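You operate a simulated robot arm through the tools that you are given. There is no shell and no other tool. Be economical: measure what you need, move in short steps, check, and stop when the job is done.

You run a simulated two-armed robot. Do the job below in one go: nothing can be reset, and whatever is moved stays where it is left.

Task
Take the cap off the blue jar and lay it down on the top of the green table.
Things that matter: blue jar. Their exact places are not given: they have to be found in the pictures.

It is judged by the outcome, as a careful person would: the job done as asked, and still so three seconds after it is handed in. It fails if anything else is knocked over, pushed out of place, dropped, spilled or broken. A push-on lid holds only when it is set on centred and level and pressed home; a screw cap is set on level and turned clockwise until tight.

Robot
Two 7-joint arms with two-finger parallel grippers on one trunk, on a base that drives. Base frame: it is fixed to the floor where the robot stands at the start and does not move with it; the origin is under the middle of the robot, x ahead of it, y to its left, z up. Lengths are in mm, angles in degrees, forces in N, time in s.
The left shoulder is at the start at [70, 189, 1165], the right one opposite. With the tool pointing down near the work surface each hand reaches from about 320 to 800 mm from the robot's upright axis, wherever it stands, measured 20 degrees to its own side. Payload 3.91 kg a hand.
Tool frame (each hand has its own): the origin (TCP) lies between the finger pads and is the grasp point; the fingertips stand 30 mm ahead of it; z points along the fingers, y is the line along which they close. The gripper opens to 110 mm. The fingers are 20 mm wide and 10 mm thick; the gripper's body (48 by 112 mm) begins 55 mm behind the TCP.
Orientation is told as [roll, pitch, yaw] about the base's x, y, z axes, in that order, counted from this pose: with the fingers straight down and closing along the base's y, the tool's x points along the base's -x, its y along +y and its z along -z.

Tools
- The arms move only by the tool play_rows. It takes "left_rows", "right_rows" or both (then of equal length, played together; a hand with none holds still); each is a list that holds one entry, the list of rows, each a list of 7 numbers: the shift along the tool's x, y, z in units of 50 mm (1.0 is 50 mm), then the turn, a rotation vector about the tool's x, y, z in units of 4 degrees (1.0 is 4 degrees), then the finger opening in mm, from 0 to 110. In form: [[[tx, ty, tz, rx, ry, rz, grip], ...]]. A call has 1 to 8 rows; each row shifts and turns the commanded pose from where the row before left it, along the tool's axes as they then stand. A call with a number of a shift or a turn outside -1 to 1 is refused whole. Rows are played at 5 a second. More than 50 mm and 8.6 degrees between two rows, or a gripper value outside its range, and nothing of the call is played. A pose out of reach is approached as far as the arm can. The call stops where the force on the tool passes 40 N (or 10 N more than at its start, if that is more) or the arm is blocked; 0.2 s more then pass. The fingers move at their own pace (about 72 mm/s each) and stop on an object; they squeeze with about 22 N. The grip force told is the motor's: it shows also when the fingers shut on nothing. Time passes only in rows, and 0.2 s behind the last, so rows that do not move let the fingers close. The reply holds the time, the measured pose of the TCP, the force on the tool along the base axes, the opening and the grip force, in the units named above and with some noise, with the torque about the TCP (base axes, N m) and any sound that the robot's microphone picked up.
- Cameras (640 x 400 px; columns grow to the right, rows downward): "scene" is now at [138.8, -15.4, 1395.4]; the picture's right is [-0.10, -0.99, 0.00], its down [-0.63, 0.06, -0.78] and it looks along [0.77, -0.08, -0.63] (base axes); focal length 285 px, centre (320, 200). "left" rides on the left gripper at [72, -17, -103] in its tool frame; the picture's right is [0.23, 0.97, 0.00], its down [-0.76, 0.18, -0.62] and it looks along [-0.61, 0.14, 0.78] (tool axes); focal length 222 px, centre (320, 200). "right" rides on the right gripper at [72, 17, -103] in its tool frame; the picture's right is [-0.23, 0.97, 0.00], its down [-0.76, -0.18, -0.62] and it looks along [-0.61, -0.14, 0.78] (tool axes); focal length 222 px, centre (320, 200).
- camera(camera): a new picture of that camera. The clock stands still meanwhile.
- raise_lower(by): slides the trunk up (or, below 0, down) by that many mm; the arms and the scene camera ride with it, the base frame stays. It gives what a move gives, with no picture.
- base_move(legs): drives the robot by 1 to 6 legs, each [ahead, turn to the left] in mm and degrees, along the robot's own axes; the way and the turn of a leg run together, so that a leg with both is an arc; at most 1500 mm and 180 degrees a leg. The arms and the cameras ride along, it lands a little off, and it stops where it bumps. It gives what a move gives.
- head_to(pan, tilt): turns the head with the scene camera to pan (to the left, within 86 degrees either way) and tilt (down, from -29 to 69), counted from straight ahead of the robot. It gives what a move gives.
- point_at(camera, pixels): for up to 12 pixels [column, row] of the newest picture of that camera ("zoom" is the newest enlarged one), the place [x, y, z] in the base frame of the surface seen there, good to about 2 mm, but the place of the scene camera against the robot may be out by one fixed shift of up to 12 mm in any direction. The clock stands still meanwhile.
- inspect(camera, box): a new picture of the part [left, top, right, bottom] of that camera's present view, enlarged. The clock stands still meanwhile.
- finish_job(): hands the job in; it is judged then, once.

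Keep the steps short. Do not move on a guess: measure, check each grasp and each placing, and mend mistakes. In all there are 80 turns and 58 pictures (those below and enlarged ones count). Leave the grippers open and the arms clear of the work at the hand-in unless told otherwise, and finish with a single line.

The tools are called after "Emit:" by a JSON object that holds its "fn" and its "kwargs". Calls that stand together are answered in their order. play_rows: Moves the arms, as the interface text tells. Its arguments: {"type":"object","properties":{"left_rows":{"type":"array","items":{"type":"array","items":{"type":"array","items":{"type":"number"}}}},"right_rows":{"type":"array","items":{"type":"array","items":{"type":"array","items":{"type":"number"}}}}},"required":[]} The other tools are called the same way: raise_lower (by) slides the trunk up or down; base_move (legs) drives the base; head_to (pan, tilt) turns the head that bears the scene camera; camera (camera) takes a picture; point_at (camera, pixels) gives the place of the surface under pixels of a picture; inspect (camera, box) takes an enlarged picture of a part of a camera's view; finish_job () hands the job in.

At the start:

```text
t: 0.0
left_tcp_pos: [610.5, 166.1, 1112.4]
left_tool_rot: [-0.1, 0.1, 0.0]
left_ft_force: [-0.1, 1.0, -0.8]
left_torque: [0.01, -0.01, 0.01]
left_finger_gap: 109.7
left_finger_force: 0.0
right_tcp_pos: [573.2, -272.0, 1095.8]
right_tool_rot: [0.0, 0.0, 0.0]
right_ft_force: [0.1, -0.8, -0.9]
right_torque: [0.01, 0.02, 0.0]
right_finger_gap: 110.2
right_finger_force: 0.1
trunk travel left (down, up): [-675.0, 265.0]
robot x, y, heading: [-3.3, 2.1, 0.1]
head pan, tilt: [-5.9, 39.1]
```

scene: 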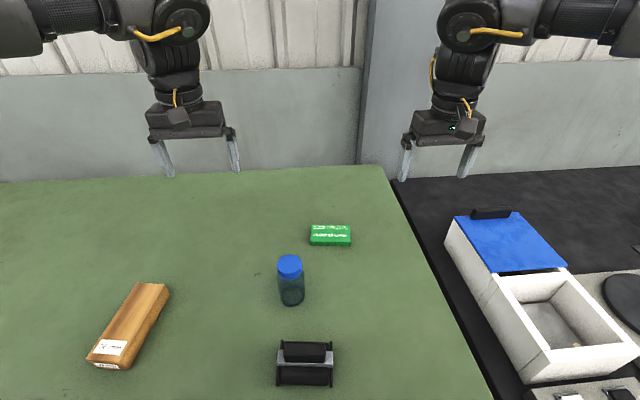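
right: 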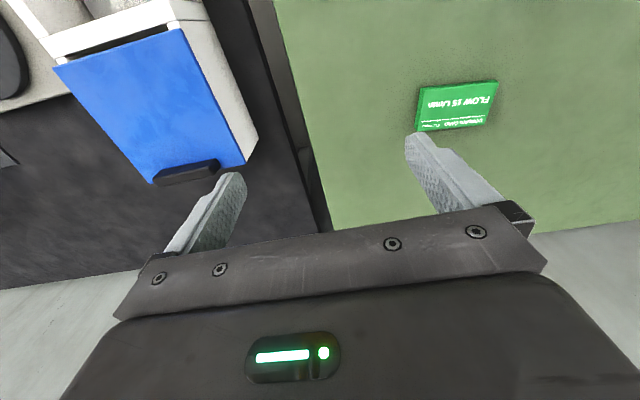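
left: 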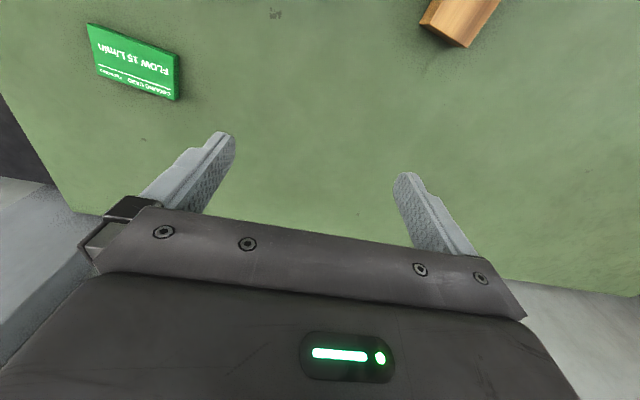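

The blue jar stands at about (290,280) in the scene picture. I enlarge it and measure.

Emit:
{"fn": "inspect", "kwargs": {"camera": "scene", "box": [240, 235, 340, 315]}}

Emit:
{"fn": "point_at", "kwargs": {"camera": "scene", "pixels": [[289, 262], [279, 262], [301, 262], [290, 275], [291, 295], [291, 310], [250, 300], [340, 290], [304, 350], [329, 235]]}}

```text
5.00 times, centred on (290, 275) of scene
```

zoom: 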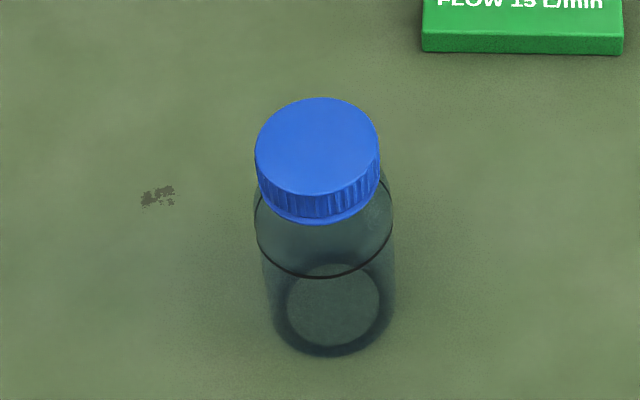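

```text
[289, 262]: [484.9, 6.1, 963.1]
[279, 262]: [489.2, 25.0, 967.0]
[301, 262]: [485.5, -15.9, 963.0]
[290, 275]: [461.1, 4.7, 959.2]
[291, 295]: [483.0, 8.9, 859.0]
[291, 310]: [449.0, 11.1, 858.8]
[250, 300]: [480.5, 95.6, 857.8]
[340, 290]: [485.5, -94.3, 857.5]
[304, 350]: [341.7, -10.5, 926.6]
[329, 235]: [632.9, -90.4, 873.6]
```

The jar is about 105 mm tall, with a ribbed cap about 48 mm across, so it is probably a screw cap. The left hand will hold the body from the left side, with its fingers nearly horizontal. The right hand will turn the cap from above. I begin turning both hands, high above the table.

Emit:
{"fn": "play_rows", "kwargs": {"left_rows": [[[0, 0, 0, 0.68, 0.68, -0.97, 110], [0, 0, 0, 0.68, 0.68, -0.97, 110], [0, 0, 0, 0.68, 0.68, -0.97, 110], [0, 0, 0, 0.68, 0.68, -0.97, 110], [0, 0, 0, 0.68, 0.68, -0.97, 110], [0, 0, 0, 0.68, 0.68, -0.97, 110], [0, 0, 0, 0.68, 0.68, -0.97, 110], [0, 0, 0, 0.68, 0.68, -0.97, 110]]], "right_rows": [[[0, 0, 0, 0, 0, 1, 110], [0, 0, 0, 0, 0, 1, 110], [0, 0, 0, 0, 0, 1, 110], [0, 0, 0, 0, 0, 1, 110], [0, 0, 0, 0, 0, 1, 110], [0, 0, 0, 0, 0, 1, 110], [0, 0, 0, 0, 0, 1, 110], [0, 0, 0, 0, 0, 1, 110]]]}}

Emit:
{"fn": "point_at", "kwargs": {"camera": "scene", "pixels": [[150, 285], [168, 292], [128, 367], [88, 358], [278, 345], [333, 345], [304, 385], [310, 244], [350, 244]]}}

```text
t: 1.8
left_tcp_pos: [610.3, 168.9, 1112.1]
left_tool_rot: [-16.0, 26.4, 28.1]
left_ft_force: [-0.6, -0.3, 0.9]
left_torque: [-0.02, 0.02, 0.02]
left_finger_gap: 109.7
left_finger_force: 0.0
right_tcp_pos: [584.5, -256.6, 1096.4]
right_tool_rot: [-0.2, 0.1, -32.1]
right_ft_force: [-0.3, 0.2, -0.4]
right_torque: [-0.02, -0.01, -0.01]
right_finger_gap: 110.0
right_finger_force: 0.1
right hand out of reach, approached as far as the arm can: row 8
trunk travel left (down, up): [-675.0, 265.0]
robot x, y, heading: [-0.6, -2.0, -0.1]
head pan, tilt: [-5.9, 39.1]
```

```text
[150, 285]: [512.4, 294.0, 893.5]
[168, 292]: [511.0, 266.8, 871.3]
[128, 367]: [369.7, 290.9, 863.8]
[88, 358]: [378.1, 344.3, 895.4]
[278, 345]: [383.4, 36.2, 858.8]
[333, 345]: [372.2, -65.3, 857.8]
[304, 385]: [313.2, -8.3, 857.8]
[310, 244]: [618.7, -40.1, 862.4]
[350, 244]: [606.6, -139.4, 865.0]
```

Emit:
{"fn": "play_rows", "kwargs": {"left_rows": [[[0, 0, 0, 0.68, 0.68, -0.97, 110], [0, 0, 0, 0.68, 0.68, -0.97, 110], [0, 0, 0, 0.68, 0.68, -0.97, 110], [0, 0, 0, 0.68, 0.68, -0.97, 110], [0, 0, 0, 0.68, 0.68, -0.97, 110], [0, 0, 0, 0.68, 0.68, -0.97, 110], [0, 0, 0, 0.68, 0.68, -0.97, 110], [0, 0, 0, 0.68, 0.68, -0.97, 110]]]}}

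```text
t: 3.6
left_tcp_pos: [645.7, 181.6, 1159.0]
left_tool_rot: [-17.0, 54.1, 57.1]
left_ft_force: [4.0, -29.9, -7.4]
left_torque: [3.74, 0.58, -0.27]
left_finger_gap: 109.9
left_finger_force: 0.1
left hand out of reach, approached as far as the arm can: row 4, 5, 6, 7, 8
right_tcp_pos: [583.8, -260.0, 1096.2]
right_tool_rot: [0.0, 0.1, -32.0]
right_ft_force: [-0.7, -0.2, -0.4]
right_torque: [-0.01, -0.01, -0.01]
right_finger_gap: 109.9
right_finger_force: 0.1
trunk travel left (down, up): [-675.0, 265.0]
robot x, y, heading: [-0.8, 1.3, -0.2]
head pan, tilt: [-5.9, 39.1]
stopped in row 8 (left hand): the force on the tool passed its limit (the readings are from after the stop); the commanded pose is now the measured one
```

The left arm ran out of reach, and something pushed on it. I look.

Emit:
{"fn": "head_to", "kwargs": {"pan": 10, "tilt": 20}}

Emit:
{"fn": "camera", "kwargs": {"camera": "scene"}}

```text
t: 4.4
left_tcp_pos: [645.5, 180.9, 1158.4]
left_tool_rot: [-17.2, 54.1, 57.1]
left_ft_force: [9.1, -38.1, -15.3]
left_torque: [4.43, 1.15, -0.51]
left_finger_gap: 109.7
left_finger_force: 0.0
right_tcp_pos: [583.4, -258.3, 1096.5]
right_tool_rot: [0.1, 0.1, -32.0]
right_ft_force: [-0.7, -0.8, -0.3]
right_torque: [0.0, 0.0, 0.01]
right_finger_gap: 110.2
right_finger_force: 0.1
trunk travel left (down, up): [-675.0, 265.0]
robot x, y, heading: [0.6, -2.1, 0.2]
head pan, tilt: [10.0, 20.0]
```

```text
53 pictures are left
```

scene: 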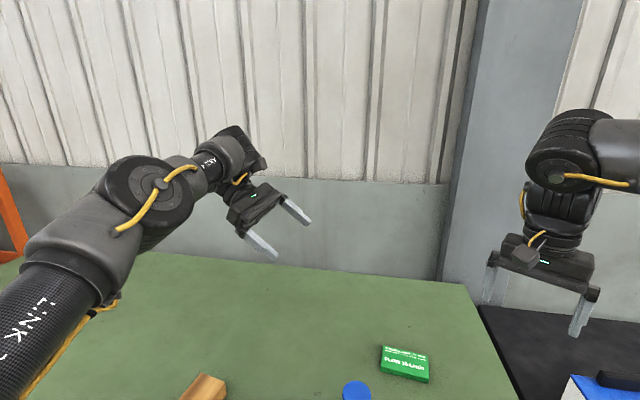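

The wrist folded against itself in that direction. I undo that turn. Instead I will come in pitched down, fingers pointing ahead and to the right, which straightens the wrist.

Emit:
{"fn": "play_rows", "kwargs": {"left_rows": [[[0, 0, 0, -0.68, -0.68, 0.97, 110], [0, 0, 0, -0.68, -0.68, 0.97, 110], [0, 0, 0, -0.68, -0.68, 0.97, 110], [0, 0, 0, -0.68, -0.68, 0.97, 110], [0, 0, 0, -0.68, -0.68, 0.97, 110], [0, 0, 0, -0.68, -0.68, 0.97, 110], [0, 0, 0, -0.68, -0.68, 0.97, 110], [0, 0, 0, -0.68, -0.68, 0.97, 110]]], "right_rows": [[[0, 0, 0, 0, 0, -1, 110], [0, 0, 0, 0, 0, -1, 110], [0, 0, 0, 0, 0, -1, 110], [0, 0, 0, 0, 0, -1, 110], [0, 0, 0, 0, 0, 0, 110], [0, 0, 0, 0, 0, 0, 110], [0, 0, 0, 0, 0, 0, 110], [0, 0, 0, 0, 0, 0, 110]]]}}

```text
t: 4.7
left_tcp_pos: [646.8, 183.8, 1158.7]
left_tool_rot: [-16.8, 53.2, 56.8]
left_ft_force: [2.2, -32.3, -10.8]
left_torque: [3.95, 0.3, -0.09]
left_finger_gap: 110.3
left_finger_force: 0.0
right_tcp_pos: [583.3, -258.7, 1097.5]
right_tool_rot: [-0.1, 0.1, -31.1]
right_ft_force: [-0.8, 0.6, 0.5]
right_torque: [-0.01, 0.0, -0.02]
right_finger_gap: 110.1
right_finger_force: 0.0
trunk travel left (down, up): [-675.0, 265.0]
robot x, y, heading: [-0.8, 1.4, -0.3]
head pan, tilt: [10.0, 20.0]
stopped in row 1 (left hand): the force on the tool passed its limit (the readings are from after the stop); the commanded pose is now the measured one
```

It stopped on the same contact. The force pushes the hand along its fingers, so I ease it forward along them while bending back.

Emit:
{"fn": "play_rows", "kwargs": {"left_rows": [[[0, 0, 0.4, 0, -0.5, 0, 110], [0, 0, 0.4, 0, -0.5, 0, 110], [0, 0, 0.4, 0, -1, 0, 110], [0, 0, 0.4, 0, -1, 0, 110]]]}}

```text
t: 5.0
left_tcp_pos: [645.5, 180.1, 1158.2]
left_tool_rot: [-16.4, 52.5, 57.3]
left_ft_force: [0.9, -24.2, -4.9]
left_torque: [3.12, 0.23, -0.06]
left_finger_gap: 110.0
left_finger_force: 0.1
left hand out of reach, approached as far as the arm can: row 1
right_tcp_pos: [583.7, -259.5, 1096.5]
right_tool_rot: [0.1, 0.0, -31.2]
right_ft_force: [0.5, -0.4, 0.2]
right_torque: [0.02, -0.02, -0.01]
right_finger_gap: 110.2
right_finger_force: 0.1
trunk travel left (down, up): [-675.0, 265.0]
robot x, y, heading: [1.7, 3.3, 0.0]
head pan, tilt: [10.0, 20.0]
stopped in row 1 (left hand): the force on the tool passed its limit (the readings are from after the stop); the commanded pose is now the measured one
```

Emit:
{"fn": "play_rows", "kwargs": {"left_rows": [[[-0.1, 0.18, 0.21, -0.4, -0.4, 0.6, 110], [-0.1, 0.18, 0.21, -0.4, -0.4, 0.6, 110], [-0.1, 0.18, 0.21, -0.4, -0.4, 0.6, 110], [-0.1, 0.18, 0.21, -0.4, -0.4, 0.6, 110], [0, 0, 0, -0.5, -0.5, 0.7, 110], [0, 0, 0, -0.5, -0.5, 0.7, 110], [0, 0, 0, -0.5, -0.5, 0.7, 110], [0, 0, 0, -0.5, -0.5, 0.7, 110]]]}}

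```text
t: 6.8
left_tcp_pos: [625.1, 174.0, 1117.9]
left_tool_rot: [-16.6, 32.4, 35.7]
left_ft_force: [-0.1, -0.1, 0.3]
left_torque: [0.01, 0.0, -0.03]
left_finger_gap: 110.0
left_finger_force: 0.2
left hand out of reach, approached as far as the arm can: row 1, 2, 4
right_tcp_pos: [583.2, -260.0, 1095.6]
right_tool_rot: [0.0, 0.0, -31.1]
right_ft_force: [0.2, 0.2, -0.9]
right_torque: [0.02, -0.01, -0.01]
right_finger_gap: 110.0
right_finger_force: 0.0
trunk travel left (down, up): [-675.0, 265.0]
robot x, y, heading: [2.5, -0.2, -0.1]
head pan, tilt: [10.0, 20.0]
```

The hand is free. I keep unwinding, and return the right yaw to about 0.

Emit:
{"fn": "play_rows", "kwargs": {"left_rows": [[[0, 0, 0, -0.7, -0.7, 1.0, 110], [0, 0, 0, -0.7, -0.7, 1.0, 110], [0, 0, 0, -0.7, -0.7, 1.0, 110], [0, 0, 0, -0.7, -0.7, 1.0, 110], [0, 0, 0, -0.7, -0.7, 1.0, 110], [0, 0, 0, -0.7, -0.7, 1.0, 110], [0, 0, 0, -0.7, -0.7, 1.0, 110], [0, 0, 0, -0.7, -0.7, 1.0, 110]]], "right_rows": [[[0, 0, 0, 0, 0, -1, 110], [0, 0, 0, 0, 0, -1, 110], [0, 0, 0, 0, 0, -1, 110], [0, 0, 0, 0, 0, -1, 110], [0, 0, 0, 0, 0, -1, 110], [0, 0, 0, 0, 0, -1, 110], [0, 0, 0, 0, 0, -1, 110], [0, 0, 0, 0, 0, -1, 110]]]}}

```text
t: 8.6
left_tcp_pos: [623.7, 175.7, 1120.1]
left_tool_rot: [-2.9, 4.6, 6.9]
left_ft_force: [0.5, -0.1, 0.0]
left_torque: [0.0, 0.02, 0.0]
left_finger_gap: 109.9
left_finger_force: 0.1
right_tcp_pos: [582.7, -258.2, 1097.6]
right_tool_rot: [0.0, 0.2, 0.9]
right_ft_force: [0.1, 0.3, 0.1]
right_torque: [0.01, 0.0, 0.0]
right_finger_gap: 109.8
right_finger_force: 0.1
trunk travel left (down, up): [-675.0, 265.0]
robot x, y, heading: [-2.3, 4.2, 0.2]
head pan, tilt: [10.0, 20.0]
```

Emit:
{"fn": "play_rows", "kwargs": {"left_rows": [[[0.5, 0, 0, 0.36, -0.78, 0.985, 110], [0.5, 0, 0, 0.36, -0.78, 0.985, 110], [0.5, 0, 0, 0.36, -0.78, 0.985, 110], [0.5, 0, 0, 0.36, -0.78, 0.985, 110], [0, 0, 0, 0.36, -0.78, 0.985, 110], [0, 0, 0, 0.36, -0.78, 0.985, 110], [0, 0, 0, 0.36, -0.78, 0.985, 110], [0, 0, 0, 0.36, -0.78, 0.985, 110]]]}}

Emit:
{"fn": "play_rows", "kwargs": {"left_rows": [[[0, 0, 0, 0.36, -0.78, 0.985, 110], [0, 0, 0, 0.36, -0.78, 0.985, 110], [0, 0, 0, 0.36, -0.78, 0.985, 110], [0, 0, 0, 0.36, -0.78, 0.985, 110], [0, 0, 0, 0.36, -0.78, 0.985, 110], [0, 0, 0, 0.36, -0.78, 0.985, 110], [0, 0, 0, 0.36, -0.78, 0.985, 110], [0, 0, 0, 0.36, -0.78, 0.985, 110]]]}}

```text
t: 10.4
left_tcp_pos: [525.2, 174.2, 1118.3]
left_tool_rot: [-9.8, -24.2, -21.8]
left_ft_force: [0.2, 0.1, -0.4]
left_torque: [0.01, -0.01, -0.02]
left_finger_gap: 109.8
left_finger_force: 0.1
right_tcp_pos: [583.9, -257.9, 1097.1]
right_tool_rot: [0.0, 0.1, 1.0]
right_ft_force: [-0.1, -0.3, 0.1]
right_torque: [0.03, 0.01, -0.01]
right_finger_gap: 110.0
right_finger_force: 0.1
trunk travel left (down, up): [-675.0, 265.0]
robot x, y, heading: [-0.7, -0.7, 0.1]
head pan, tilt: [10.0, 20.0]
```

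```text
t: 12.2
left_tcp_pos: [525.8, 174.4, 1119.2]
left_tool_rot: [3.2, -52.4, -59.9]
left_ft_force: [-0.6, 0.4, 0.3]
left_torque: [-0.02, 0.02, -0.04]
left_finger_gap: 109.8
left_finger_force: 0.0
right_tcp_pos: [584.0, -258.1, 1096.8]
right_tool_rot: [0.1, 0.2, 0.8]
right_ft_force: [-0.5, 1.2, 0.5]
right_torque: [-0.01, -0.02, -0.01]
right_finger_gap: 110.1
right_finger_force: 0.0
trunk travel left (down, up): [-675.0, 265.0]
robot x, y, heading: [1.0, 3.5, -0.1]
head pan, tilt: [10.0, 20.0]
```

The left hand now points down and to the right as planned. I move it to a point short of the jar and look through its own camera.

Emit:
{"fn": "play_rows", "kwargs": {"left_rows": [[[0.416, -0.544, 0.24, 0.8, 0, 0, 110], [0.416, -0.544, 0.24, 0, 0, 0, 110], [0.416, -0.544, 0.24, 0, 0, 0, 110], [0.416, -0.544, 0.24, 0, 0, 0, 110], [0.416, -0.544, 0.24, 0, 0, 0, 110]]]}}

Emit:
{"fn": "camera", "kwargs": {"camera": "left"}}

Emit:
{"fn": "head_to", "kwargs": {"pan": 0, "tilt": 45}}

Emit:
{"fn": "camera", "kwargs": {"camera": "scene"}}

```text
t: 13.4
left_tcp_pos: [431.8, 134.7, 1029.9]
left_tool_rot: [-0.2, -52.3, -59.7]
left_ft_force: [-0.4, -0.2, 0.2]
left_torque: [0.03, 0.01, -0.02]
left_finger_gap: 109.9
left_finger_force: 0.0
left hand out of reach, approached as far as the arm can: row 4, 5
right_tcp_pos: [583.9, -258.5, 1097.8]
right_tool_rot: [0.0, 0.0, 1.0]
right_ft_force: [-0.3, 0.4, -0.6]
right_torque: [-0.03, -0.01, 0.02]
right_finger_gap: 110.1
right_finger_force: 0.0
trunk travel left (down, up): [-675.0, 265.0]
robot x, y, heading: [-0.9, 1.1, -0.1]
head pan, tilt: [10.0, 20.0]
```

```text
52 pictures are left
```

left: 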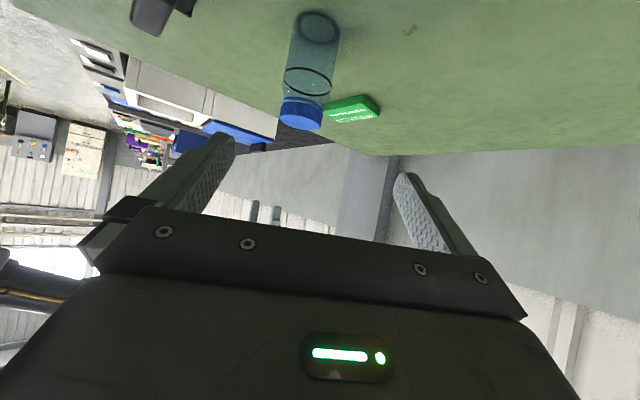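

```text
t: 14.3
left_tcp_pos: [431.3, 134.6, 1030.5]
left_tool_rot: [0.0, -52.3, -59.8]
left_ft_force: [0.2, -0.5, -0.5]
left_torque: [-0.04, 0.0, -0.01]
left_finger_gap: 109.8
left_finger_force: 0.1
right_tcp_pos: [583.0, -258.7, 1097.1]
right_tool_rot: [0.0, 0.1, 0.9]
right_ft_force: [0.2, 0.0, 0.2]
right_torque: [0.01, -0.01, 0.0]
right_finger_gap: 110.0
right_finger_force: 0.0
trunk travel left (down, up): [-675.0, 265.0]
robot x, y, heading: [-2.4, 2.4, 0.3]
head pan, tilt: [0.0, 45.0]
```

```text
51 pictures are left
```

scene: 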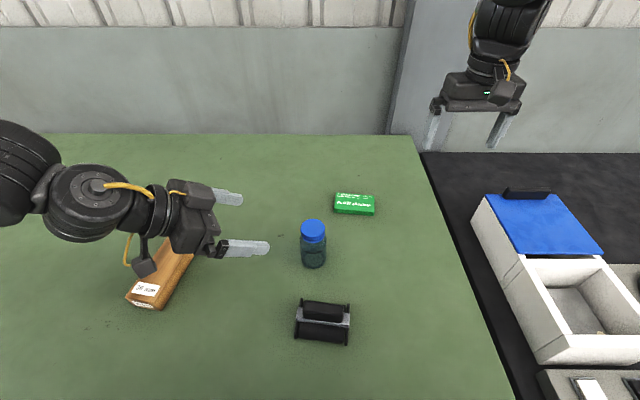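

The left hand is too near the trunk for this pose, so I will back the base off by 120 mm. First I measure the jar with the left camera, where the cap is at (303,112) and the body at (310,60).

Emit:
{"fn": "point_at", "kwargs": {"camera": "left", "pixels": [[302, 118], [282, 112], [322, 116], [303, 103], [310, 70], [316, 25], [260, 40], [400, 90]]}}

Emit:
{"fn": "base_move", "kwargs": {"legs": [[-120, 0]]}}

Emit:
{"fn": "camera", "kwargs": {"camera": "left"}}

Emit:
{"fn": "inspect", "kwargs": {"camera": "scene", "box": [200, 100, 440, 250]}}

```text
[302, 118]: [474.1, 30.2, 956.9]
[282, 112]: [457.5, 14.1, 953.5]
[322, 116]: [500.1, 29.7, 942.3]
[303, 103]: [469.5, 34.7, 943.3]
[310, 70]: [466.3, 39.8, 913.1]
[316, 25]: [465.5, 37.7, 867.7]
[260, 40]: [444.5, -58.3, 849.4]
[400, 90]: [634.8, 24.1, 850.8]
```

```text
t: 15.5
left_tcp_pos: [310.0, 132.7, 1030.5]
left_tool_rot: [-0.2, -52.3, -59.9]
left_ft_force: [0.2, 0.0, 0.5]
left_torque: [0.0, 0.05, 0.01]
left_finger_gap: 110.0
left_finger_force: 0.1
right_tcp_pos: [459.9, -260.2, 1096.4]
right_tool_rot: [0.0, 0.1, 0.7]
right_ft_force: [0.5, 0.2, 0.3]
right_torque: [0.0, -0.01, -0.02]
right_finger_gap: 110.0
right_finger_force: 0.0
trunk travel left (down, up): [-675.0, 265.0]
robot x, y, heading: [-124.0, 2.1, -0.2]
head pan, tilt: [0.0, 45.0]
```

```text
50 pictures are left
```

left: 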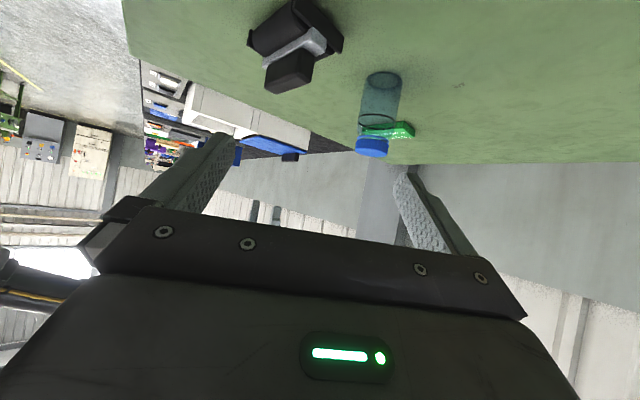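

```text
2.67 times, centred on (320, 175) of scene
```

zoom: 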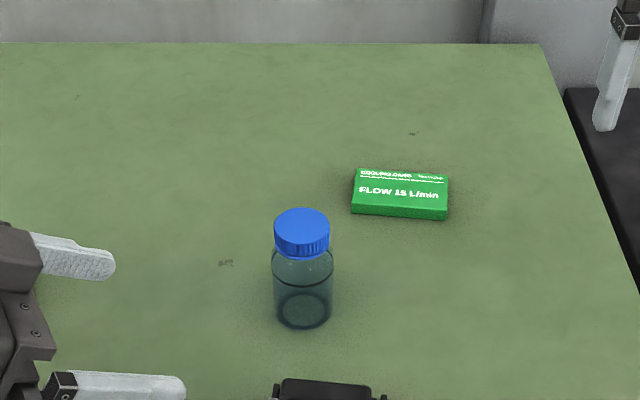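

The wrist camera gives the table at z = 850, the jar axis at about (479, 13) and the cap top at about 956. I move the left hand to a point 110 mm back along its fingers, sideways first and then forward.

Emit:
{"fn": "play_rows", "kwargs": {"left_rows": [[[0, 0.86, 0, 0, 0, 0, 110], [0, 0.86, 0, 0, 0, 0, 110], [0.05, 0, 0.79, 0, 0, 0, 110], [0.05, 0, 0.79, 0, 0, 0, 110], [0.05, 0, 0.79, 0, 0, 0, 110], [0, 0, 0, 0, 0, 0, 110]]]}}

Emit:
{"fn": "camera", "kwargs": {"camera": "left"}}

Emit:
{"fn": "camera", "kwargs": {"camera": "scene"}}

```text
t: 16.9
left_tcp_pos: [429.2, 98.4, 954.7]
left_tool_rot: [-0.1, -52.3, -59.9]
left_ft_force: [-0.4, -0.3, -0.8]
left_torque: [-0.01, -0.02, -0.01]
left_finger_gap: 110.1
left_finger_force: 0.0
right_tcp_pos: [459.3, -258.5, 1097.6]
right_tool_rot: [-0.1, -0.1, 0.7]
right_ft_force: [-0.3, -0.1, -0.5]
right_torque: [0.0, 0.02, 0.02]
right_finger_gap: 109.9
right_finger_force: 0.1
trunk travel left (down, up): [-675.0, 265.0]
robot x, y, heading: [-124.1, 2.4, -0.2]
head pan, tilt: [0.0, 45.0]
```

```text
48 pictures are left
```

left: 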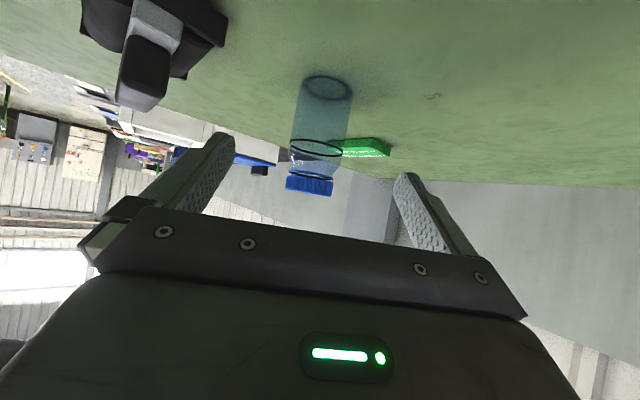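

```text
47 pictures are left
```

scene: 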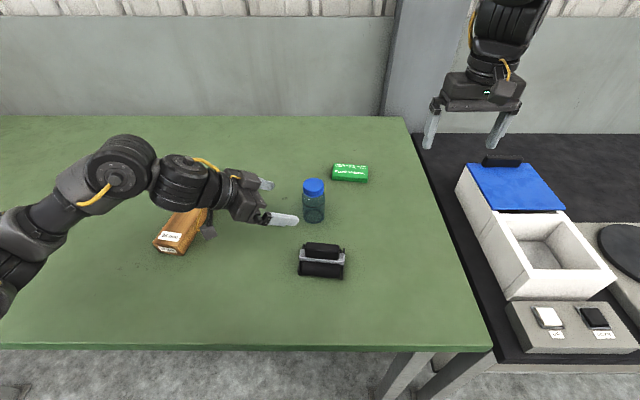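

Emit:
{"fn": "point_at", "kwargs": {"camera": "left", "pixels": [[309, 190], [290, 184], [331, 188], [311, 178], [318, 125], [296, 120], [346, 120], [324, 85], [316, 150]]}}

Emit:
{"fn": "inspect", "kwargs": {"camera": "left", "box": [260, 65, 380, 205]}}

```text
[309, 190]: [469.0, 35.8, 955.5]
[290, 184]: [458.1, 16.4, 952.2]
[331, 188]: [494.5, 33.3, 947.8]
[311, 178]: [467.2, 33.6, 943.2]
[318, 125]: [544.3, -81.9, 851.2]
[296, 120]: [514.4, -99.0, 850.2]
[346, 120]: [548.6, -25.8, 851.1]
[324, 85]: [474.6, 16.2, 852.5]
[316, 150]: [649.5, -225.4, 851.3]
```

```text
2.86 times, centred on (320, 135) of left
```

zoom: 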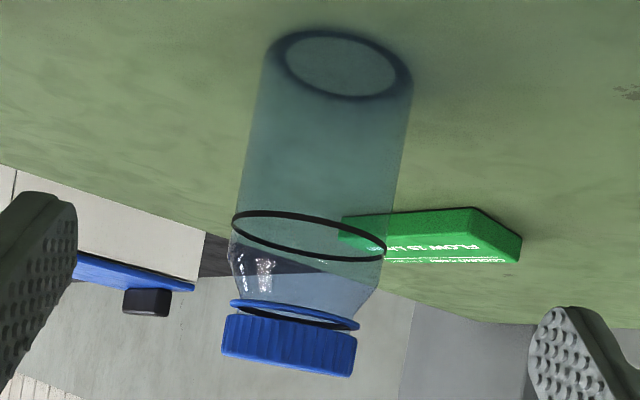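

The jar axis is at (479, 14), within 1 mm of the line between the fingers. I advance 108 mm along them.

Emit:
{"fn": "play_rows", "kwargs": {"left_rows": [[[0, 0.02, 0.54, 0, 0, 0, 110], [0, 0, 0.54, 0, 0, 0, 110], [0, 0, 0.54, 0, 0, 0, 110], [0, 0, 0.54, 0, 0, 0, 110], [0, 0, 0, 0, 0, 0, 110]]]}}

Emit:
{"fn": "inspect", "kwargs": {"camera": "left", "box": [160, 40, 480, 240]}}

Emit:
{"fn": "inspect", "kwargs": {"camera": "scene", "box": [220, 140, 380, 240]}}

```text
t: 18.1
left_tcp_pos: [472.5, 23.2, 889.0]
left_tool_rot: [-0.1, -52.4, -59.9]
left_ft_force: [-1.2, -0.1, -0.4]
left_torque: [-0.02, 0.0, -0.04]
left_finger_gap: 110.0
left_finger_force: 0.0
right_tcp_pos: [458.4, -259.8, 1096.9]
right_tool_rot: [0.0, -0.1, 0.7]
right_ft_force: [-0.3, -0.3, 0.2]
right_torque: [-0.01, 0.0, 0.0]
right_finger_gap: 109.8
right_finger_force: 0.1
trunk travel left (down, up): [-675.0, 265.0]
robot x, y, heading: [-123.1, 1.3, -0.2]
head pan, tilt: [0.0, 45.0]
```

```text
2.00 times, centred on (320, 140) of left
```

zoom: 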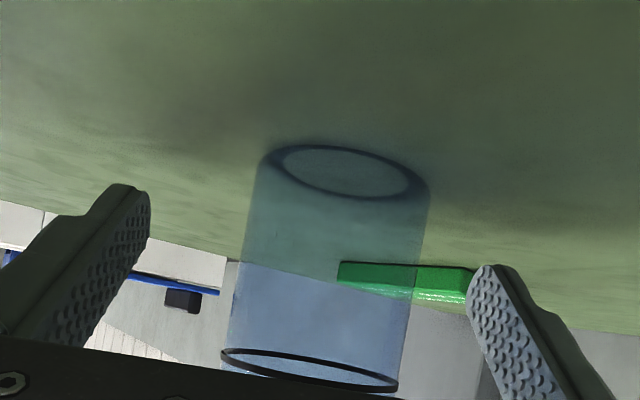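

```text
4.00 times, centred on (300, 190) of scene
```

zoom: 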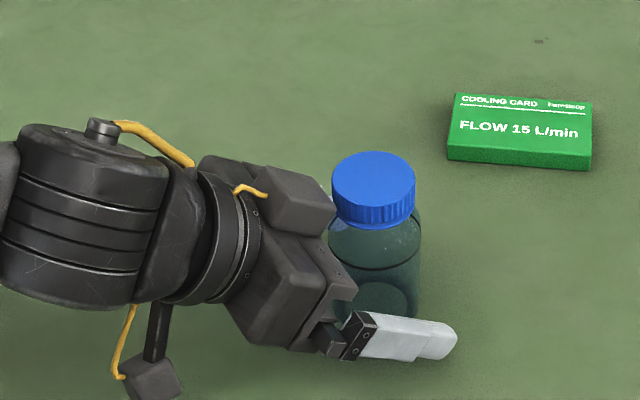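

The jar sits between the fingers. I close on it gently, and measure the hand's parts nearest the cap.

Emit:
{"fn": "play_rows", "kwargs": {"left_rows": [[[0, 0, 0, 0, 0, 0, 90], [0, 0, 0, 0, 0, 0, 75], [0, 0, 0, 0, 0, 0, 65], [0, 0, 0, 0, 0, 0, 55], [0, 0, 0, 0, 0, 0, 45], [0, 0, 0, 0, 0, 0, 30], [0, 0, 0, 0, 0, 0, 20], [0, 0, 0, 0, 0, 0, 20]]]}}

Emit:
{"fn": "point_at", "kwargs": {"camera": "zoom", "pixels": [[320, 180], [330, 205], [290, 170], [320, 220], [374, 180], [345, 285], [260, 200], [374, 158], [374, 200], [334, 185], [414, 180]]}}

Emit:
{"fn": "inspect", "kwargs": {"camera": "scene", "box": [220, 140, 380, 240]}}

```text
t: 19.9
left_tcp_pos: [472.7, 23.9, 887.7]
left_tool_rot: [-0.1, -52.3, -59.9]
left_ft_force: [0.2, 1.0, 0.7]
left_torque: [0.0, -0.02, 0.01]
left_finger_gap: 52.6
left_finger_force: 22.0
right_tcp_pos: [459.4, -260.0, 1097.5]
right_tool_rot: [0.0, 0.1, 0.7]
right_ft_force: [-0.2, 0.2, 0.4]
right_torque: [0.02, 0.02, 0.0]
right_finger_gap: 109.9
right_finger_force: 0.0
trunk travel left (down, up): [-675.0, 265.0]
robot x, y, heading: [-124.1, 1.3, -0.2]
head pan, tilt: [0.0, 45.0]
```

```text
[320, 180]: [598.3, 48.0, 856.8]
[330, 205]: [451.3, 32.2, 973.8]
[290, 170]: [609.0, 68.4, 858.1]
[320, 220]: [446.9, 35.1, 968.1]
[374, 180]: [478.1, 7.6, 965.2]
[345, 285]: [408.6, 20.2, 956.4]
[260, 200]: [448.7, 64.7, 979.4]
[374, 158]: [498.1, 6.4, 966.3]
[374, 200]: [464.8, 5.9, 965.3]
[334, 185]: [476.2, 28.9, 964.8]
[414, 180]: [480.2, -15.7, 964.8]
```

```text
4.00 times, centred on (300, 190) of scene
```

zoom: 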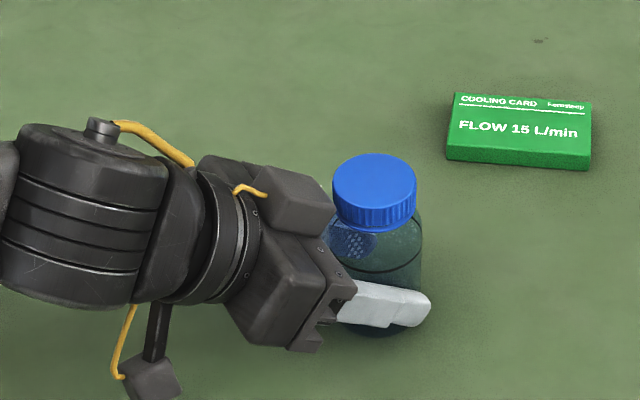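

The jar is held, with a gap of 52.6 mm at 22 N. But the left hand's body comes within about 37 mm of the cap axis at cap height, too close for the right fingers. I open, shift the hand about 6 mm back and 7.5 mm down, and close again nearer the fingertips.

Emit:
{"fn": "play_rows", "kwargs": {"left_rows": [[[0, 0, 0, 0, 0, 0, 75], [0, 0, 0, 0, 0, 0, 75], [0.1, 0, 0, 0, 0, 0, 75], [0.1, 0, 0, 0, 0, 0, 75], [0, 0, 0, 0, 0, 0, 60], [0, 0, 0, 0, 0, 0, 50], [0, 0, 0, 0, 0, 0, 35], [0, 0, 0, 0, 0, 0, 20]]]}}

Emit:
{"fn": "inspect", "kwargs": {"camera": "scene", "box": [220, 140, 380, 240]}}

Emit:
{"fn": "point_at", "kwargs": {"camera": "zoom", "pixels": [[328, 205], [333, 210], [320, 190], [300, 195], [325, 225], [325, 265], [374, 185], [250, 180], [215, 190], [160, 170], [80, 150]]}}

```text
t: 21.7
left_tcp_pos: [470.1, 27.6, 878.6]
left_tool_rot: [0.0, -52.3, -59.9]
left_ft_force: [0.5, -0.8, 0.4]
left_torque: [-0.01, -0.04, 0.0]
left_finger_gap: 52.7
left_finger_force: 21.7
right_tcp_pos: [460.2, -259.8, 1096.0]
right_tool_rot: [0.0, 0.1, 0.6]
right_ft_force: [0.8, 1.1, -0.3]
right_torque: [0.03, -0.01, -0.02]
right_finger_gap: 110.0
right_finger_force: 0.0
trunk travel left (down, up): [-675.0, 265.0]
robot x, y, heading: [-127.5, 2.3, -0.0]
head pan, tilt: [0.0, 45.0]
```

```text
4.00 times, centred on (300, 190) of scene
```

zoom: 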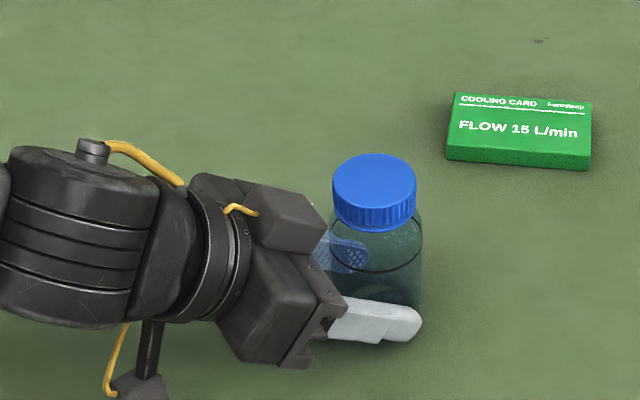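

```text
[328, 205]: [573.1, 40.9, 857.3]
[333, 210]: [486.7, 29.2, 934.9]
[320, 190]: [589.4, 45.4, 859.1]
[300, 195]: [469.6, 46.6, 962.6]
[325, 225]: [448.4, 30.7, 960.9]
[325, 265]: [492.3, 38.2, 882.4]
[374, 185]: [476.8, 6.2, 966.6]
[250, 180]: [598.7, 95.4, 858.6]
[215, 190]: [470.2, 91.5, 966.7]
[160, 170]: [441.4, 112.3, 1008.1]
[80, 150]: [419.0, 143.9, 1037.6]
```

The hand's block is still 36–38 mm from the axis. Flattening the hand by 5.6° gains about 7 mm more. I open, raise it 6 mm, tilt it and close again.

Emit:
{"fn": "play_rows", "kwargs": {"left_rows": [[[0, 0, 0, 0, 0, 0, 75], [0, 0, 0, 0, 0, 0, 75], [-0.095, 0, -0.073, 0, -0.7, 0, 75], [0, 0, 0, 0, -0.7, 0, 75], [0, 0, 0, 0, 0, 0, 60], [0, 0, 0, 0, 0, 0, 50], [0, 0, 0, 0, 0, 0, 35], [0, 0, 0, 0, 0, 0, 20]]]}}

Emit:
{"fn": "inspect", "kwargs": {"camera": "scene", "box": [220, 140, 380, 240]}}

Emit:
{"fn": "point_at", "kwargs": {"camera": "zoom", "pixels": [[310, 230], [315, 235], [300, 195], [290, 200], [374, 185], [338, 185], [413, 185], [376, 158], [376, 202]]}}

```text
t: 23.5
left_tcp_pos: [468.5, 30.4, 884.7]
left_tool_rot: [-0.1, -57.8, -59.8]
left_ft_force: [0.5, 0.5, 0.9]
left_torque: [0.02, -0.05, -0.02]
left_finger_gap: 52.4
left_finger_force: 22.3
right_tcp_pos: [459.9, -260.5, 1096.5]
right_tool_rot: [0.0, 0.0, 0.6]
right_ft_force: [-0.4, 0.6, 1.0]
right_torque: [0.0, 0.03, -0.01]
right_finger_gap: 110.0
right_finger_force: 0.0
trunk travel left (down, up): [-675.0, 265.0]
robot x, y, heading: [-122.8, 0.5, 0.0]
head pan, tilt: [0.0, 45.0]
```

```text
4.00 times, centred on (300, 190) of scene
```

zoom: 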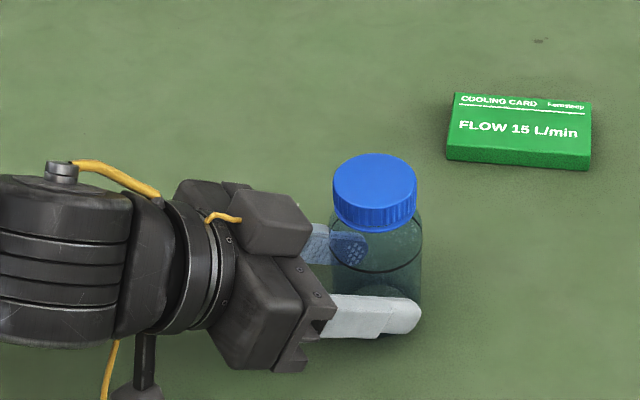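

```text
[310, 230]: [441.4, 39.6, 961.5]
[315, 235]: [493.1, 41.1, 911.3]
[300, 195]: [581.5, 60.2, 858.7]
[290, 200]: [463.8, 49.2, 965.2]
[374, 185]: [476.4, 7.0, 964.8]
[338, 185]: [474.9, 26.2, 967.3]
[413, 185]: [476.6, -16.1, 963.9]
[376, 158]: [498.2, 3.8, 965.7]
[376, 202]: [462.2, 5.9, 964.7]
```

The block is now about 47 mm clear of the axis and the jar is held firmly. Now I bring the right hand over the cap, still high.

Emit:
{"fn": "play_rows", "kwargs": {"right_rows": [[[-0.067, 0.913, 0.12, 0, 0, 0, 80], [-0.067, 0.913, 0.12, 0, 0, 0, 80], [-0.067, 0.913, 0.12, 0, 0, 0, 80], [-0.067, 0.913, 0.12, 0, 0, 0, 80], [-0.067, 0.913, 0.12, 0, 0, 0, 80], [-0.067, 0.913, 0.12, 0, 0, 0, 80], [0, 0, 0, 0, 0, 0, 80]]]}}

Emit:
{"fn": "camera", "kwargs": {"camera": "right"}}

Emit:
{"fn": "camera", "kwargs": {"camera": "scene"}}

```text
t: 25.1
left_tcp_pos: [468.6, 29.2, 885.2]
left_tool_rot: [-0.2, -57.8, -59.9]
left_ft_force: [0.2, 0.6, 0.9]
left_torque: [-0.02, -0.05, 0.0]
left_finger_gap: 52.8
left_finger_force: 21.8
right_tcp_pos: [476.4, 11.3, 1060.5]
right_tool_rot: [0.0, 0.1, 0.7]
right_ft_force: [0.2, 0.1, -0.5]
right_torque: [0.05, 0.01, -0.01]
right_finger_gap: 80.1
right_finger_force: 0.0
trunk travel left (down, up): [-675.0, 265.0]
robot x, y, heading: [-123.1, 6.9, -0.0]
head pan, tilt: [0.0, 45.0]
```

```text
40 pictures are left
```

right: 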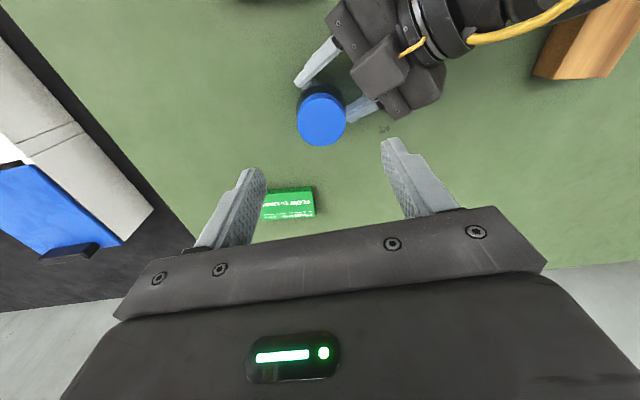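

```text
39 pictures are left
```

scene: 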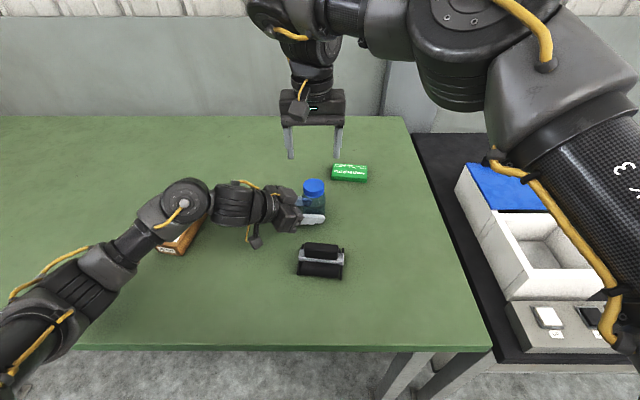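

Emit:
{"fn": "point_at", "kwargs": {"camera": "right", "pixels": [[321, 118], [299, 118], [344, 118], [321, 97], [321, 141], [450, 130]]}}

Emit:
{"fn": "play_rows", "kwargs": {"right_rows": [[[0, 0, 0, 0, 0, 1, 80], [0, 0, 0, 0, 0, 1, 80], [0, 0, 0, 0, 0, 1, 80], [0, 0, 0, 0, 0, 1, 80], [0, 0, 0, 0, 0, 1, 80], [0, 0, 0, 0, 0, 1, 80], [0, 0, 0, 0, 0, 1, 80], [0, 0, 0, 0, 0, 1, 80]]]}}

```text
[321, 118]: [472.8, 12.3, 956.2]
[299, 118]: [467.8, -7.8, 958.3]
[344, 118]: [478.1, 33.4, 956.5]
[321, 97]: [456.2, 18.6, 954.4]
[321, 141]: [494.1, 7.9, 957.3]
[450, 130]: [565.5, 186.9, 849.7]
```

```text
t: 26.9
left_tcp_pos: [468.6, 30.5, 885.8]
left_tool_rot: [-0.2, -58.0, -59.9]
left_ft_force: [-0.7, 0.6, 1.2]
left_torque: [0.03, -0.03, 0.03]
left_finger_gap: 52.3
left_finger_force: 21.9
right_tcp_pos: [488.9, 17.3, 1064.3]
right_tool_rot: [-0.2, 0.1, -31.3]
right_ft_force: [0.0, 0.9, 0.4]
right_torque: [-0.02, -0.02, 0.0]
right_finger_gap: 80.0
right_finger_force: 0.0
right hand out of reach, approached as far as the arm can: row 7, 8
trunk travel left (down, up): [-675.0, 265.0]
robot x, y, heading: [-123.1, 2.7, -0.2]
head pan, tilt: [0.0, 45.0]
```

Emit:
{"fn": "play_rows", "kwargs": {"right_rows": [[[0, 0, 0, 0, 0, -1, 70], [0, 0, 0, 0, 0, -1, 70], [0, 0, 0, 0, 0, -1, 70], [0, 0, 0, 0, 0, 0, 70]]]}}

Emit:
{"fn": "inspect", "kwargs": {"camera": "right", "box": [240, 50, 400, 150]}}

```text
t: 27.9
left_tcp_pos: [468.8, 28.8, 884.6]
left_tool_rot: [-0.2, -58.0, -59.8]
left_ft_force: [0.0, -0.9, 0.7]
left_torque: [0.01, -0.03, -0.03]
left_finger_gap: 52.9
left_finger_force: 22.3
right_tcp_pos: [488.5, 17.3, 1063.0]
right_tool_rot: [0.0, 0.1, -19.2]
right_ft_force: [1.2, -0.5, -0.7]
right_torque: [-0.01, 0.0, 0.02]
right_finger_gap: 70.2
right_finger_force: 0.1
trunk travel left (down, up): [-675.0, 265.0]
robot x, y, heading: [-127.6, -1.2, -0.3]
head pan, tilt: [0.0, 45.0]
```

```text
4.00 times, centred on (320, 100) of right
```

zoom: 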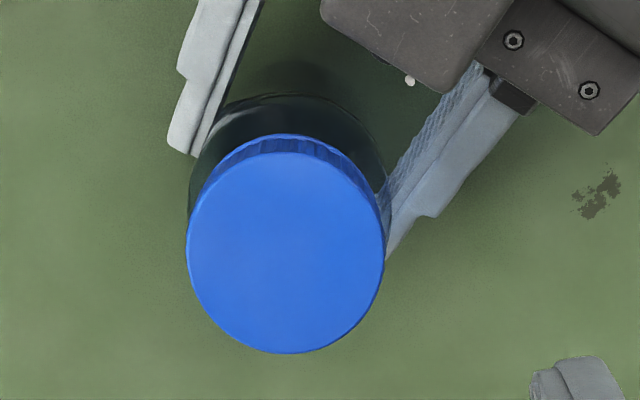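

Emit:
{"fn": "point_at", "kwargs": {"camera": "zoom", "pixels": [[285, 252], [192, 252], [378, 252], [285, 160], [285, 346], [220, 187], [350, 317], [220, 317], [350, 187]]}}

```text
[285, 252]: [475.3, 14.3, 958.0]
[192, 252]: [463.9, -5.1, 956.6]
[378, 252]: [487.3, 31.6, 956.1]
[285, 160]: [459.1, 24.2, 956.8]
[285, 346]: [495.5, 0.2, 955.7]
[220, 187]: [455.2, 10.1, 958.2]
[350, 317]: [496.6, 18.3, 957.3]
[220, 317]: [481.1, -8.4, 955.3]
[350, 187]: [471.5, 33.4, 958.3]
```

The cap centre is at (476, 13) and its top at 957. I centre the right hand at yaw −19 and descend until the fingertips are about 15 mm below the cap top.

Emit:
{"fn": "play_rows", "kwargs": {"right_rows": [[[0.198, -0.16, 0, 0, 0, 0, 68], [0, 0, 0.5, 0, 0, 0, 68], [0, 0, 0.5, 0, 0, 0, 68], [0, 0, 0.4, 0, 0, 0, 68], [0, 0, 0.4, 0, 0, 0, 68], [0, 0, 0, 0, 0, 0, 68]]]}}

Emit:
{"fn": "inspect", "kwargs": {"camera": "right", "box": [200, 60, 440, 220]}}

Emit:
{"fn": "inspect", "kwargs": {"camera": "scene", "box": [220, 120, 380, 220]}}

```text
t: 29.3
left_tcp_pos: [468.2, 29.1, 884.9]
left_tool_rot: [-0.2, -57.9, -59.9]
left_ft_force: [-0.7, -0.5, -0.5]
left_torque: [-0.01, 0.0, -0.03]
left_finger_gap: 52.2
left_finger_force: 21.7
right_tcp_pos: [476.1, 13.5, 970.7]
right_tool_rot: [0.0, 0.1, -19.4]
right_ft_force: [-0.9, -0.4, -0.3]
right_torque: [0.01, 0.0, -0.04]
right_finger_gap: 68.0
right_finger_force: 0.1
trunk travel left (down, up): [-675.0, 265.0]
robot x, y, heading: [-123.1, 1.5, -0.1]
head pan, tilt: [0.0, 45.0]
```

```text
2.50 times, centred on (320, 140) of right
```

zoom: 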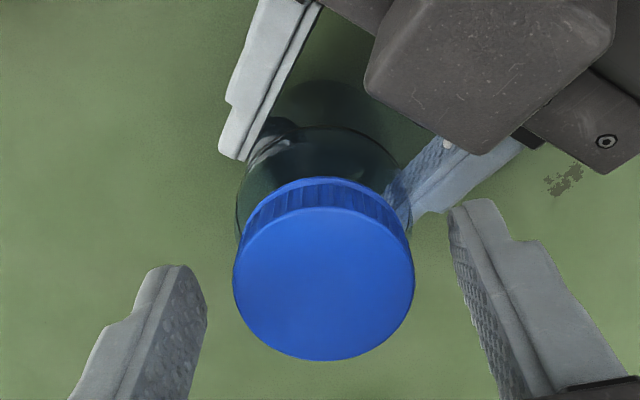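

```text
4.00 times, centred on (300, 170) of scene
```

zoom: 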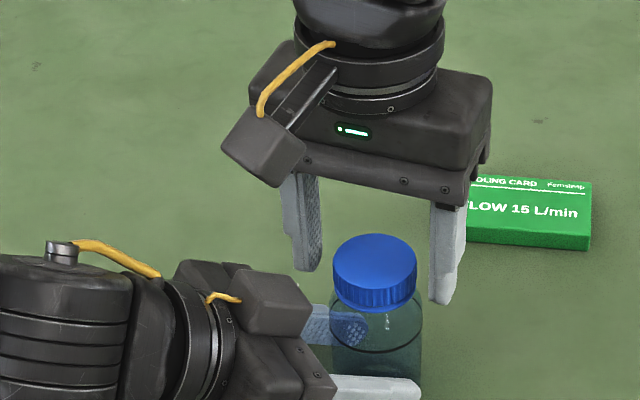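

The fingers straddle the cap evenly. I close on it.

Emit:
{"fn": "play_rows", "kwargs": {"right_rows": [[[0, 0, 0, 0, 0, 0, 60], [0, 0, 0, 0, 0, 0, 54], [0, 0, 0, 0, 0, 0, 50], [0, 0, 0, 0, 0, 0, 46], [0, 0, 0, 0, 0, 0, 38], [0, 0, 0, 0, 0, 0, 25], [0, 0, 0, 0, 0, 0, 20]]]}}

Emit:
{"fn": "inspect", "kwargs": {"camera": "right", "box": [200, 60, 440, 220]}}

```text
t: 30.9
left_tcp_pos: [467.5, 29.5, 884.7]
left_tool_rot: [-0.2, -57.9, -59.9]
left_ft_force: [-2.5, -2.6, -0.4]
left_torque: [0.22, -0.11, -0.04]
left_finger_gap: 52.5
left_finger_force: 21.4
right_tcp_pos: [474.5, 13.4, 972.5]
right_tool_rot: [0.0, 0.0, -19.2]
right_ft_force: [1.7, 3.7, -0.8]
right_torque: [0.1, -0.04, 0.01]
right_finger_gap: 44.4
right_finger_force: 21.5
trunk travel left (down, up): [-675.0, 265.0]
robot x, y, heading: [-123.4, 2.4, -0.3]
head pan, tilt: [0.0, 45.0]
```

```text
2.50 times, centred on (320, 140) of right
```

zoom: 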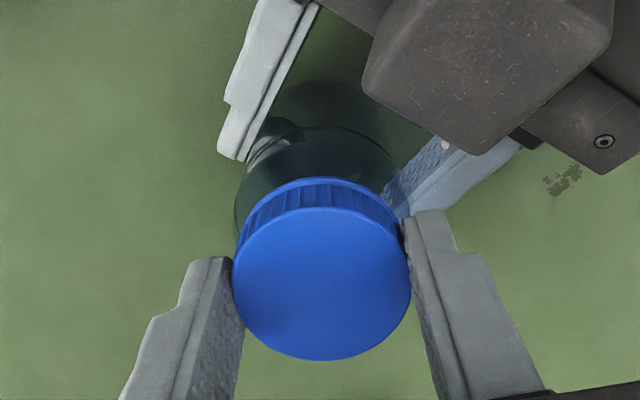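

The cap is gripped with a 44.4 mm gap at 21.5 N and little side force. I turn it anticlockwise, 32° first.

Emit:
{"fn": "play_rows", "kwargs": {"right_rows": [[[0, 0, 0, 0, 0, -1, 20], [0, 0, 0, 0, 0, -1, 20], [0, 0, 0, 0, 0, -1, 20], [0, 0, 0, 0, 0, -1, 20], [0, 0, 0, 0, 0, -1, 20], [0, 0, 0, 0, 0, -1, 20], [0, 0, 0, 0, 0, -1, 20], [0, 0, 0, 0, 0, -1, 20]]]}}

Emit:
{"fn": "inspect", "kwargs": {"camera": "right", "box": [200, 60, 440, 220]}}

```text
t: 32.7
left_tcp_pos: [468.2, 29.7, 885.0]
left_tool_rot: [-0.2, -57.9, -60.0]
left_ft_force: [2.4, -6.5, 0.4]
left_torque: [0.36, 0.06, -0.03]
left_finger_gap: 52.4
left_finger_force: 22.1
right_tcp_pos: [476.0, 12.8, 972.8]
right_tool_rot: [0.0, 0.1, 12.8]
right_ft_force: [-1.0, 7.2, -0.8]
right_torque: [0.18, 0.07, 0.01]
right_finger_gap: 44.5
right_finger_force: 22.0
trunk travel left (down, up): [-675.0, 265.0]
robot x, y, heading: [-125.9, 0.8, -0.2]
head pan, tilt: [0.0, 45.0]
```

```text
2.50 times, centred on (320, 140) of right
```

zoom: 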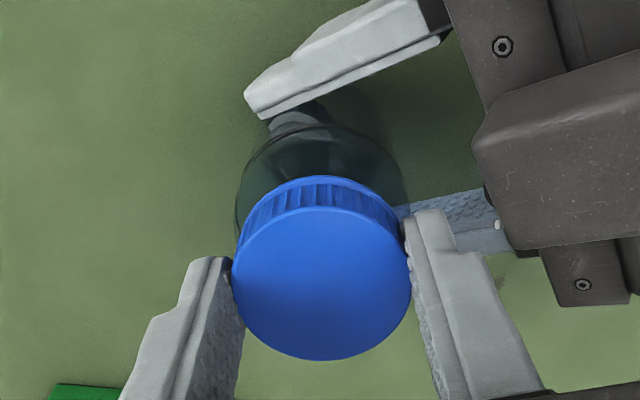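

It turned easily, with a 7 N side force building. I keep turning, easing 1 mm toward +y.

Emit:
{"fn": "play_rows", "kwargs": {"right_rows": [[[0, 0.02, 0, 0, 0, -1, 20], [0, 0, 0, 0, 0, -1, 20], [0, 0, 0, 0, 0, -1, 20], [0, 0, 0, 0, 0, -1, 20], [0, 0, 0, 0, 0, -1, 20], [0, 0, 0, 0, 0, -1, 20], [0, 0, 0, 0, 0, -1, 20], [0, 0, 0, 0, 0, -1, 20]]]}}

Emit:
{"fn": "play_rows", "kwargs": {"right_rows": [[[0, 0, 0, 0, 0, -1, 20], [0, 0, 0, 0, 0, -1, 20], [0, 0, 0, 0, 0, -1, 20], [0, 0, 0, 0, 0, -1, 20], [0, 0, 0, 0, 0, -1, 20], [0, 0, 0, 0, 0, -1, 20], [0, 0, 0, 0, 0, -1, 20], [0, 0, 0, 0, 0, -1, 20]]]}}

Emit:
{"fn": "inspect", "kwargs": {"camera": "left", "box": [200, 100, 440, 260]}}

Emit:
{"fn": "inspect", "kwargs": {"camera": "scene", "box": [220, 120, 380, 220]}}

```text
t: 34.5
left_tcp_pos: [468.2, 30.3, 884.3]
left_tool_rot: [-0.1, -57.9, -59.8]
left_ft_force: [-3.0, 10.5, 1.9]
left_torque: [-0.49, -0.08, 0.02]
left_finger_gap: 52.7
left_finger_force: 21.8
right_tcp_pos: [475.5, 12.9, 973.6]
right_tool_rot: [0.0, 0.0, 44.7]
right_ft_force: [2.8, -11.2, -1.7]
right_torque: [-0.43, -0.22, -0.05]
right_finger_gap: 44.3
right_finger_force: 22.0
trunk travel left (down, up): [-675.0, 265.0]
robot x, y, heading: [-123.7, 1.5, -0.1]
head pan, tilt: [0.0, 45.0]
```

```text
t: 36.3
left_tcp_pos: [468.8, 28.8, 884.7]
left_tool_rot: [-0.2, -57.9, -59.9]
left_ft_force: [-0.6, 6.9, 1.5]
left_torque: [-0.03, 0.03, 0.06]
left_finger_gap: 52.0
left_finger_force: 21.9
right_tcp_pos: [475.6, 15.0, 973.6]
right_tool_rot: [0.1, 0.0, 76.7]
right_ft_force: [-0.1, -6.3, -2.5]
right_torque: [-0.47, -0.03, 0.0]
right_finger_gap: 44.3
right_finger_force: 21.8
trunk travel left (down, up): [-675.0, 265.0]
robot x, y, heading: [-123.8, 0.3, -0.4]
head pan, tilt: [0.0, 45.0]
```

```text
2.50 times, centred on (320, 180) of left
```

zoom: 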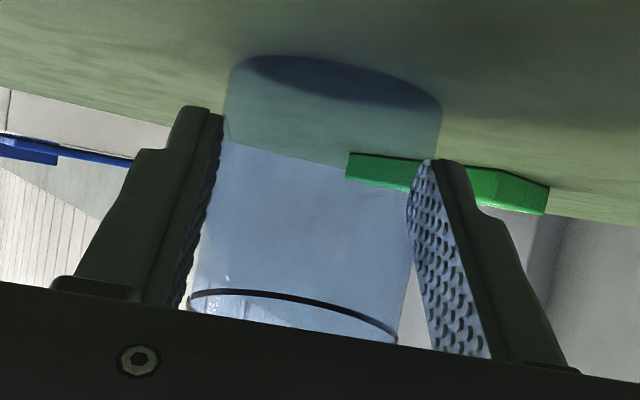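

```text
4.00 times, centred on (300, 170) of scene
```

zoom: 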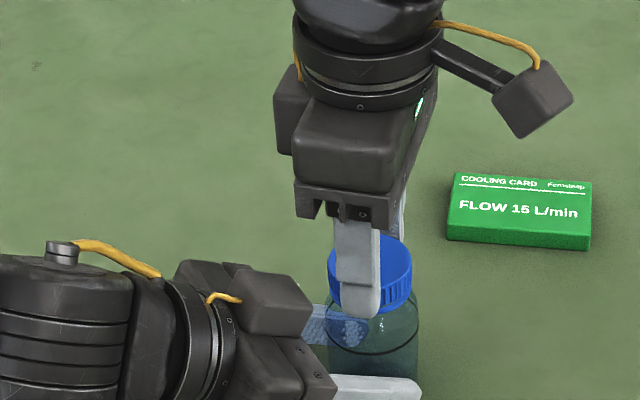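

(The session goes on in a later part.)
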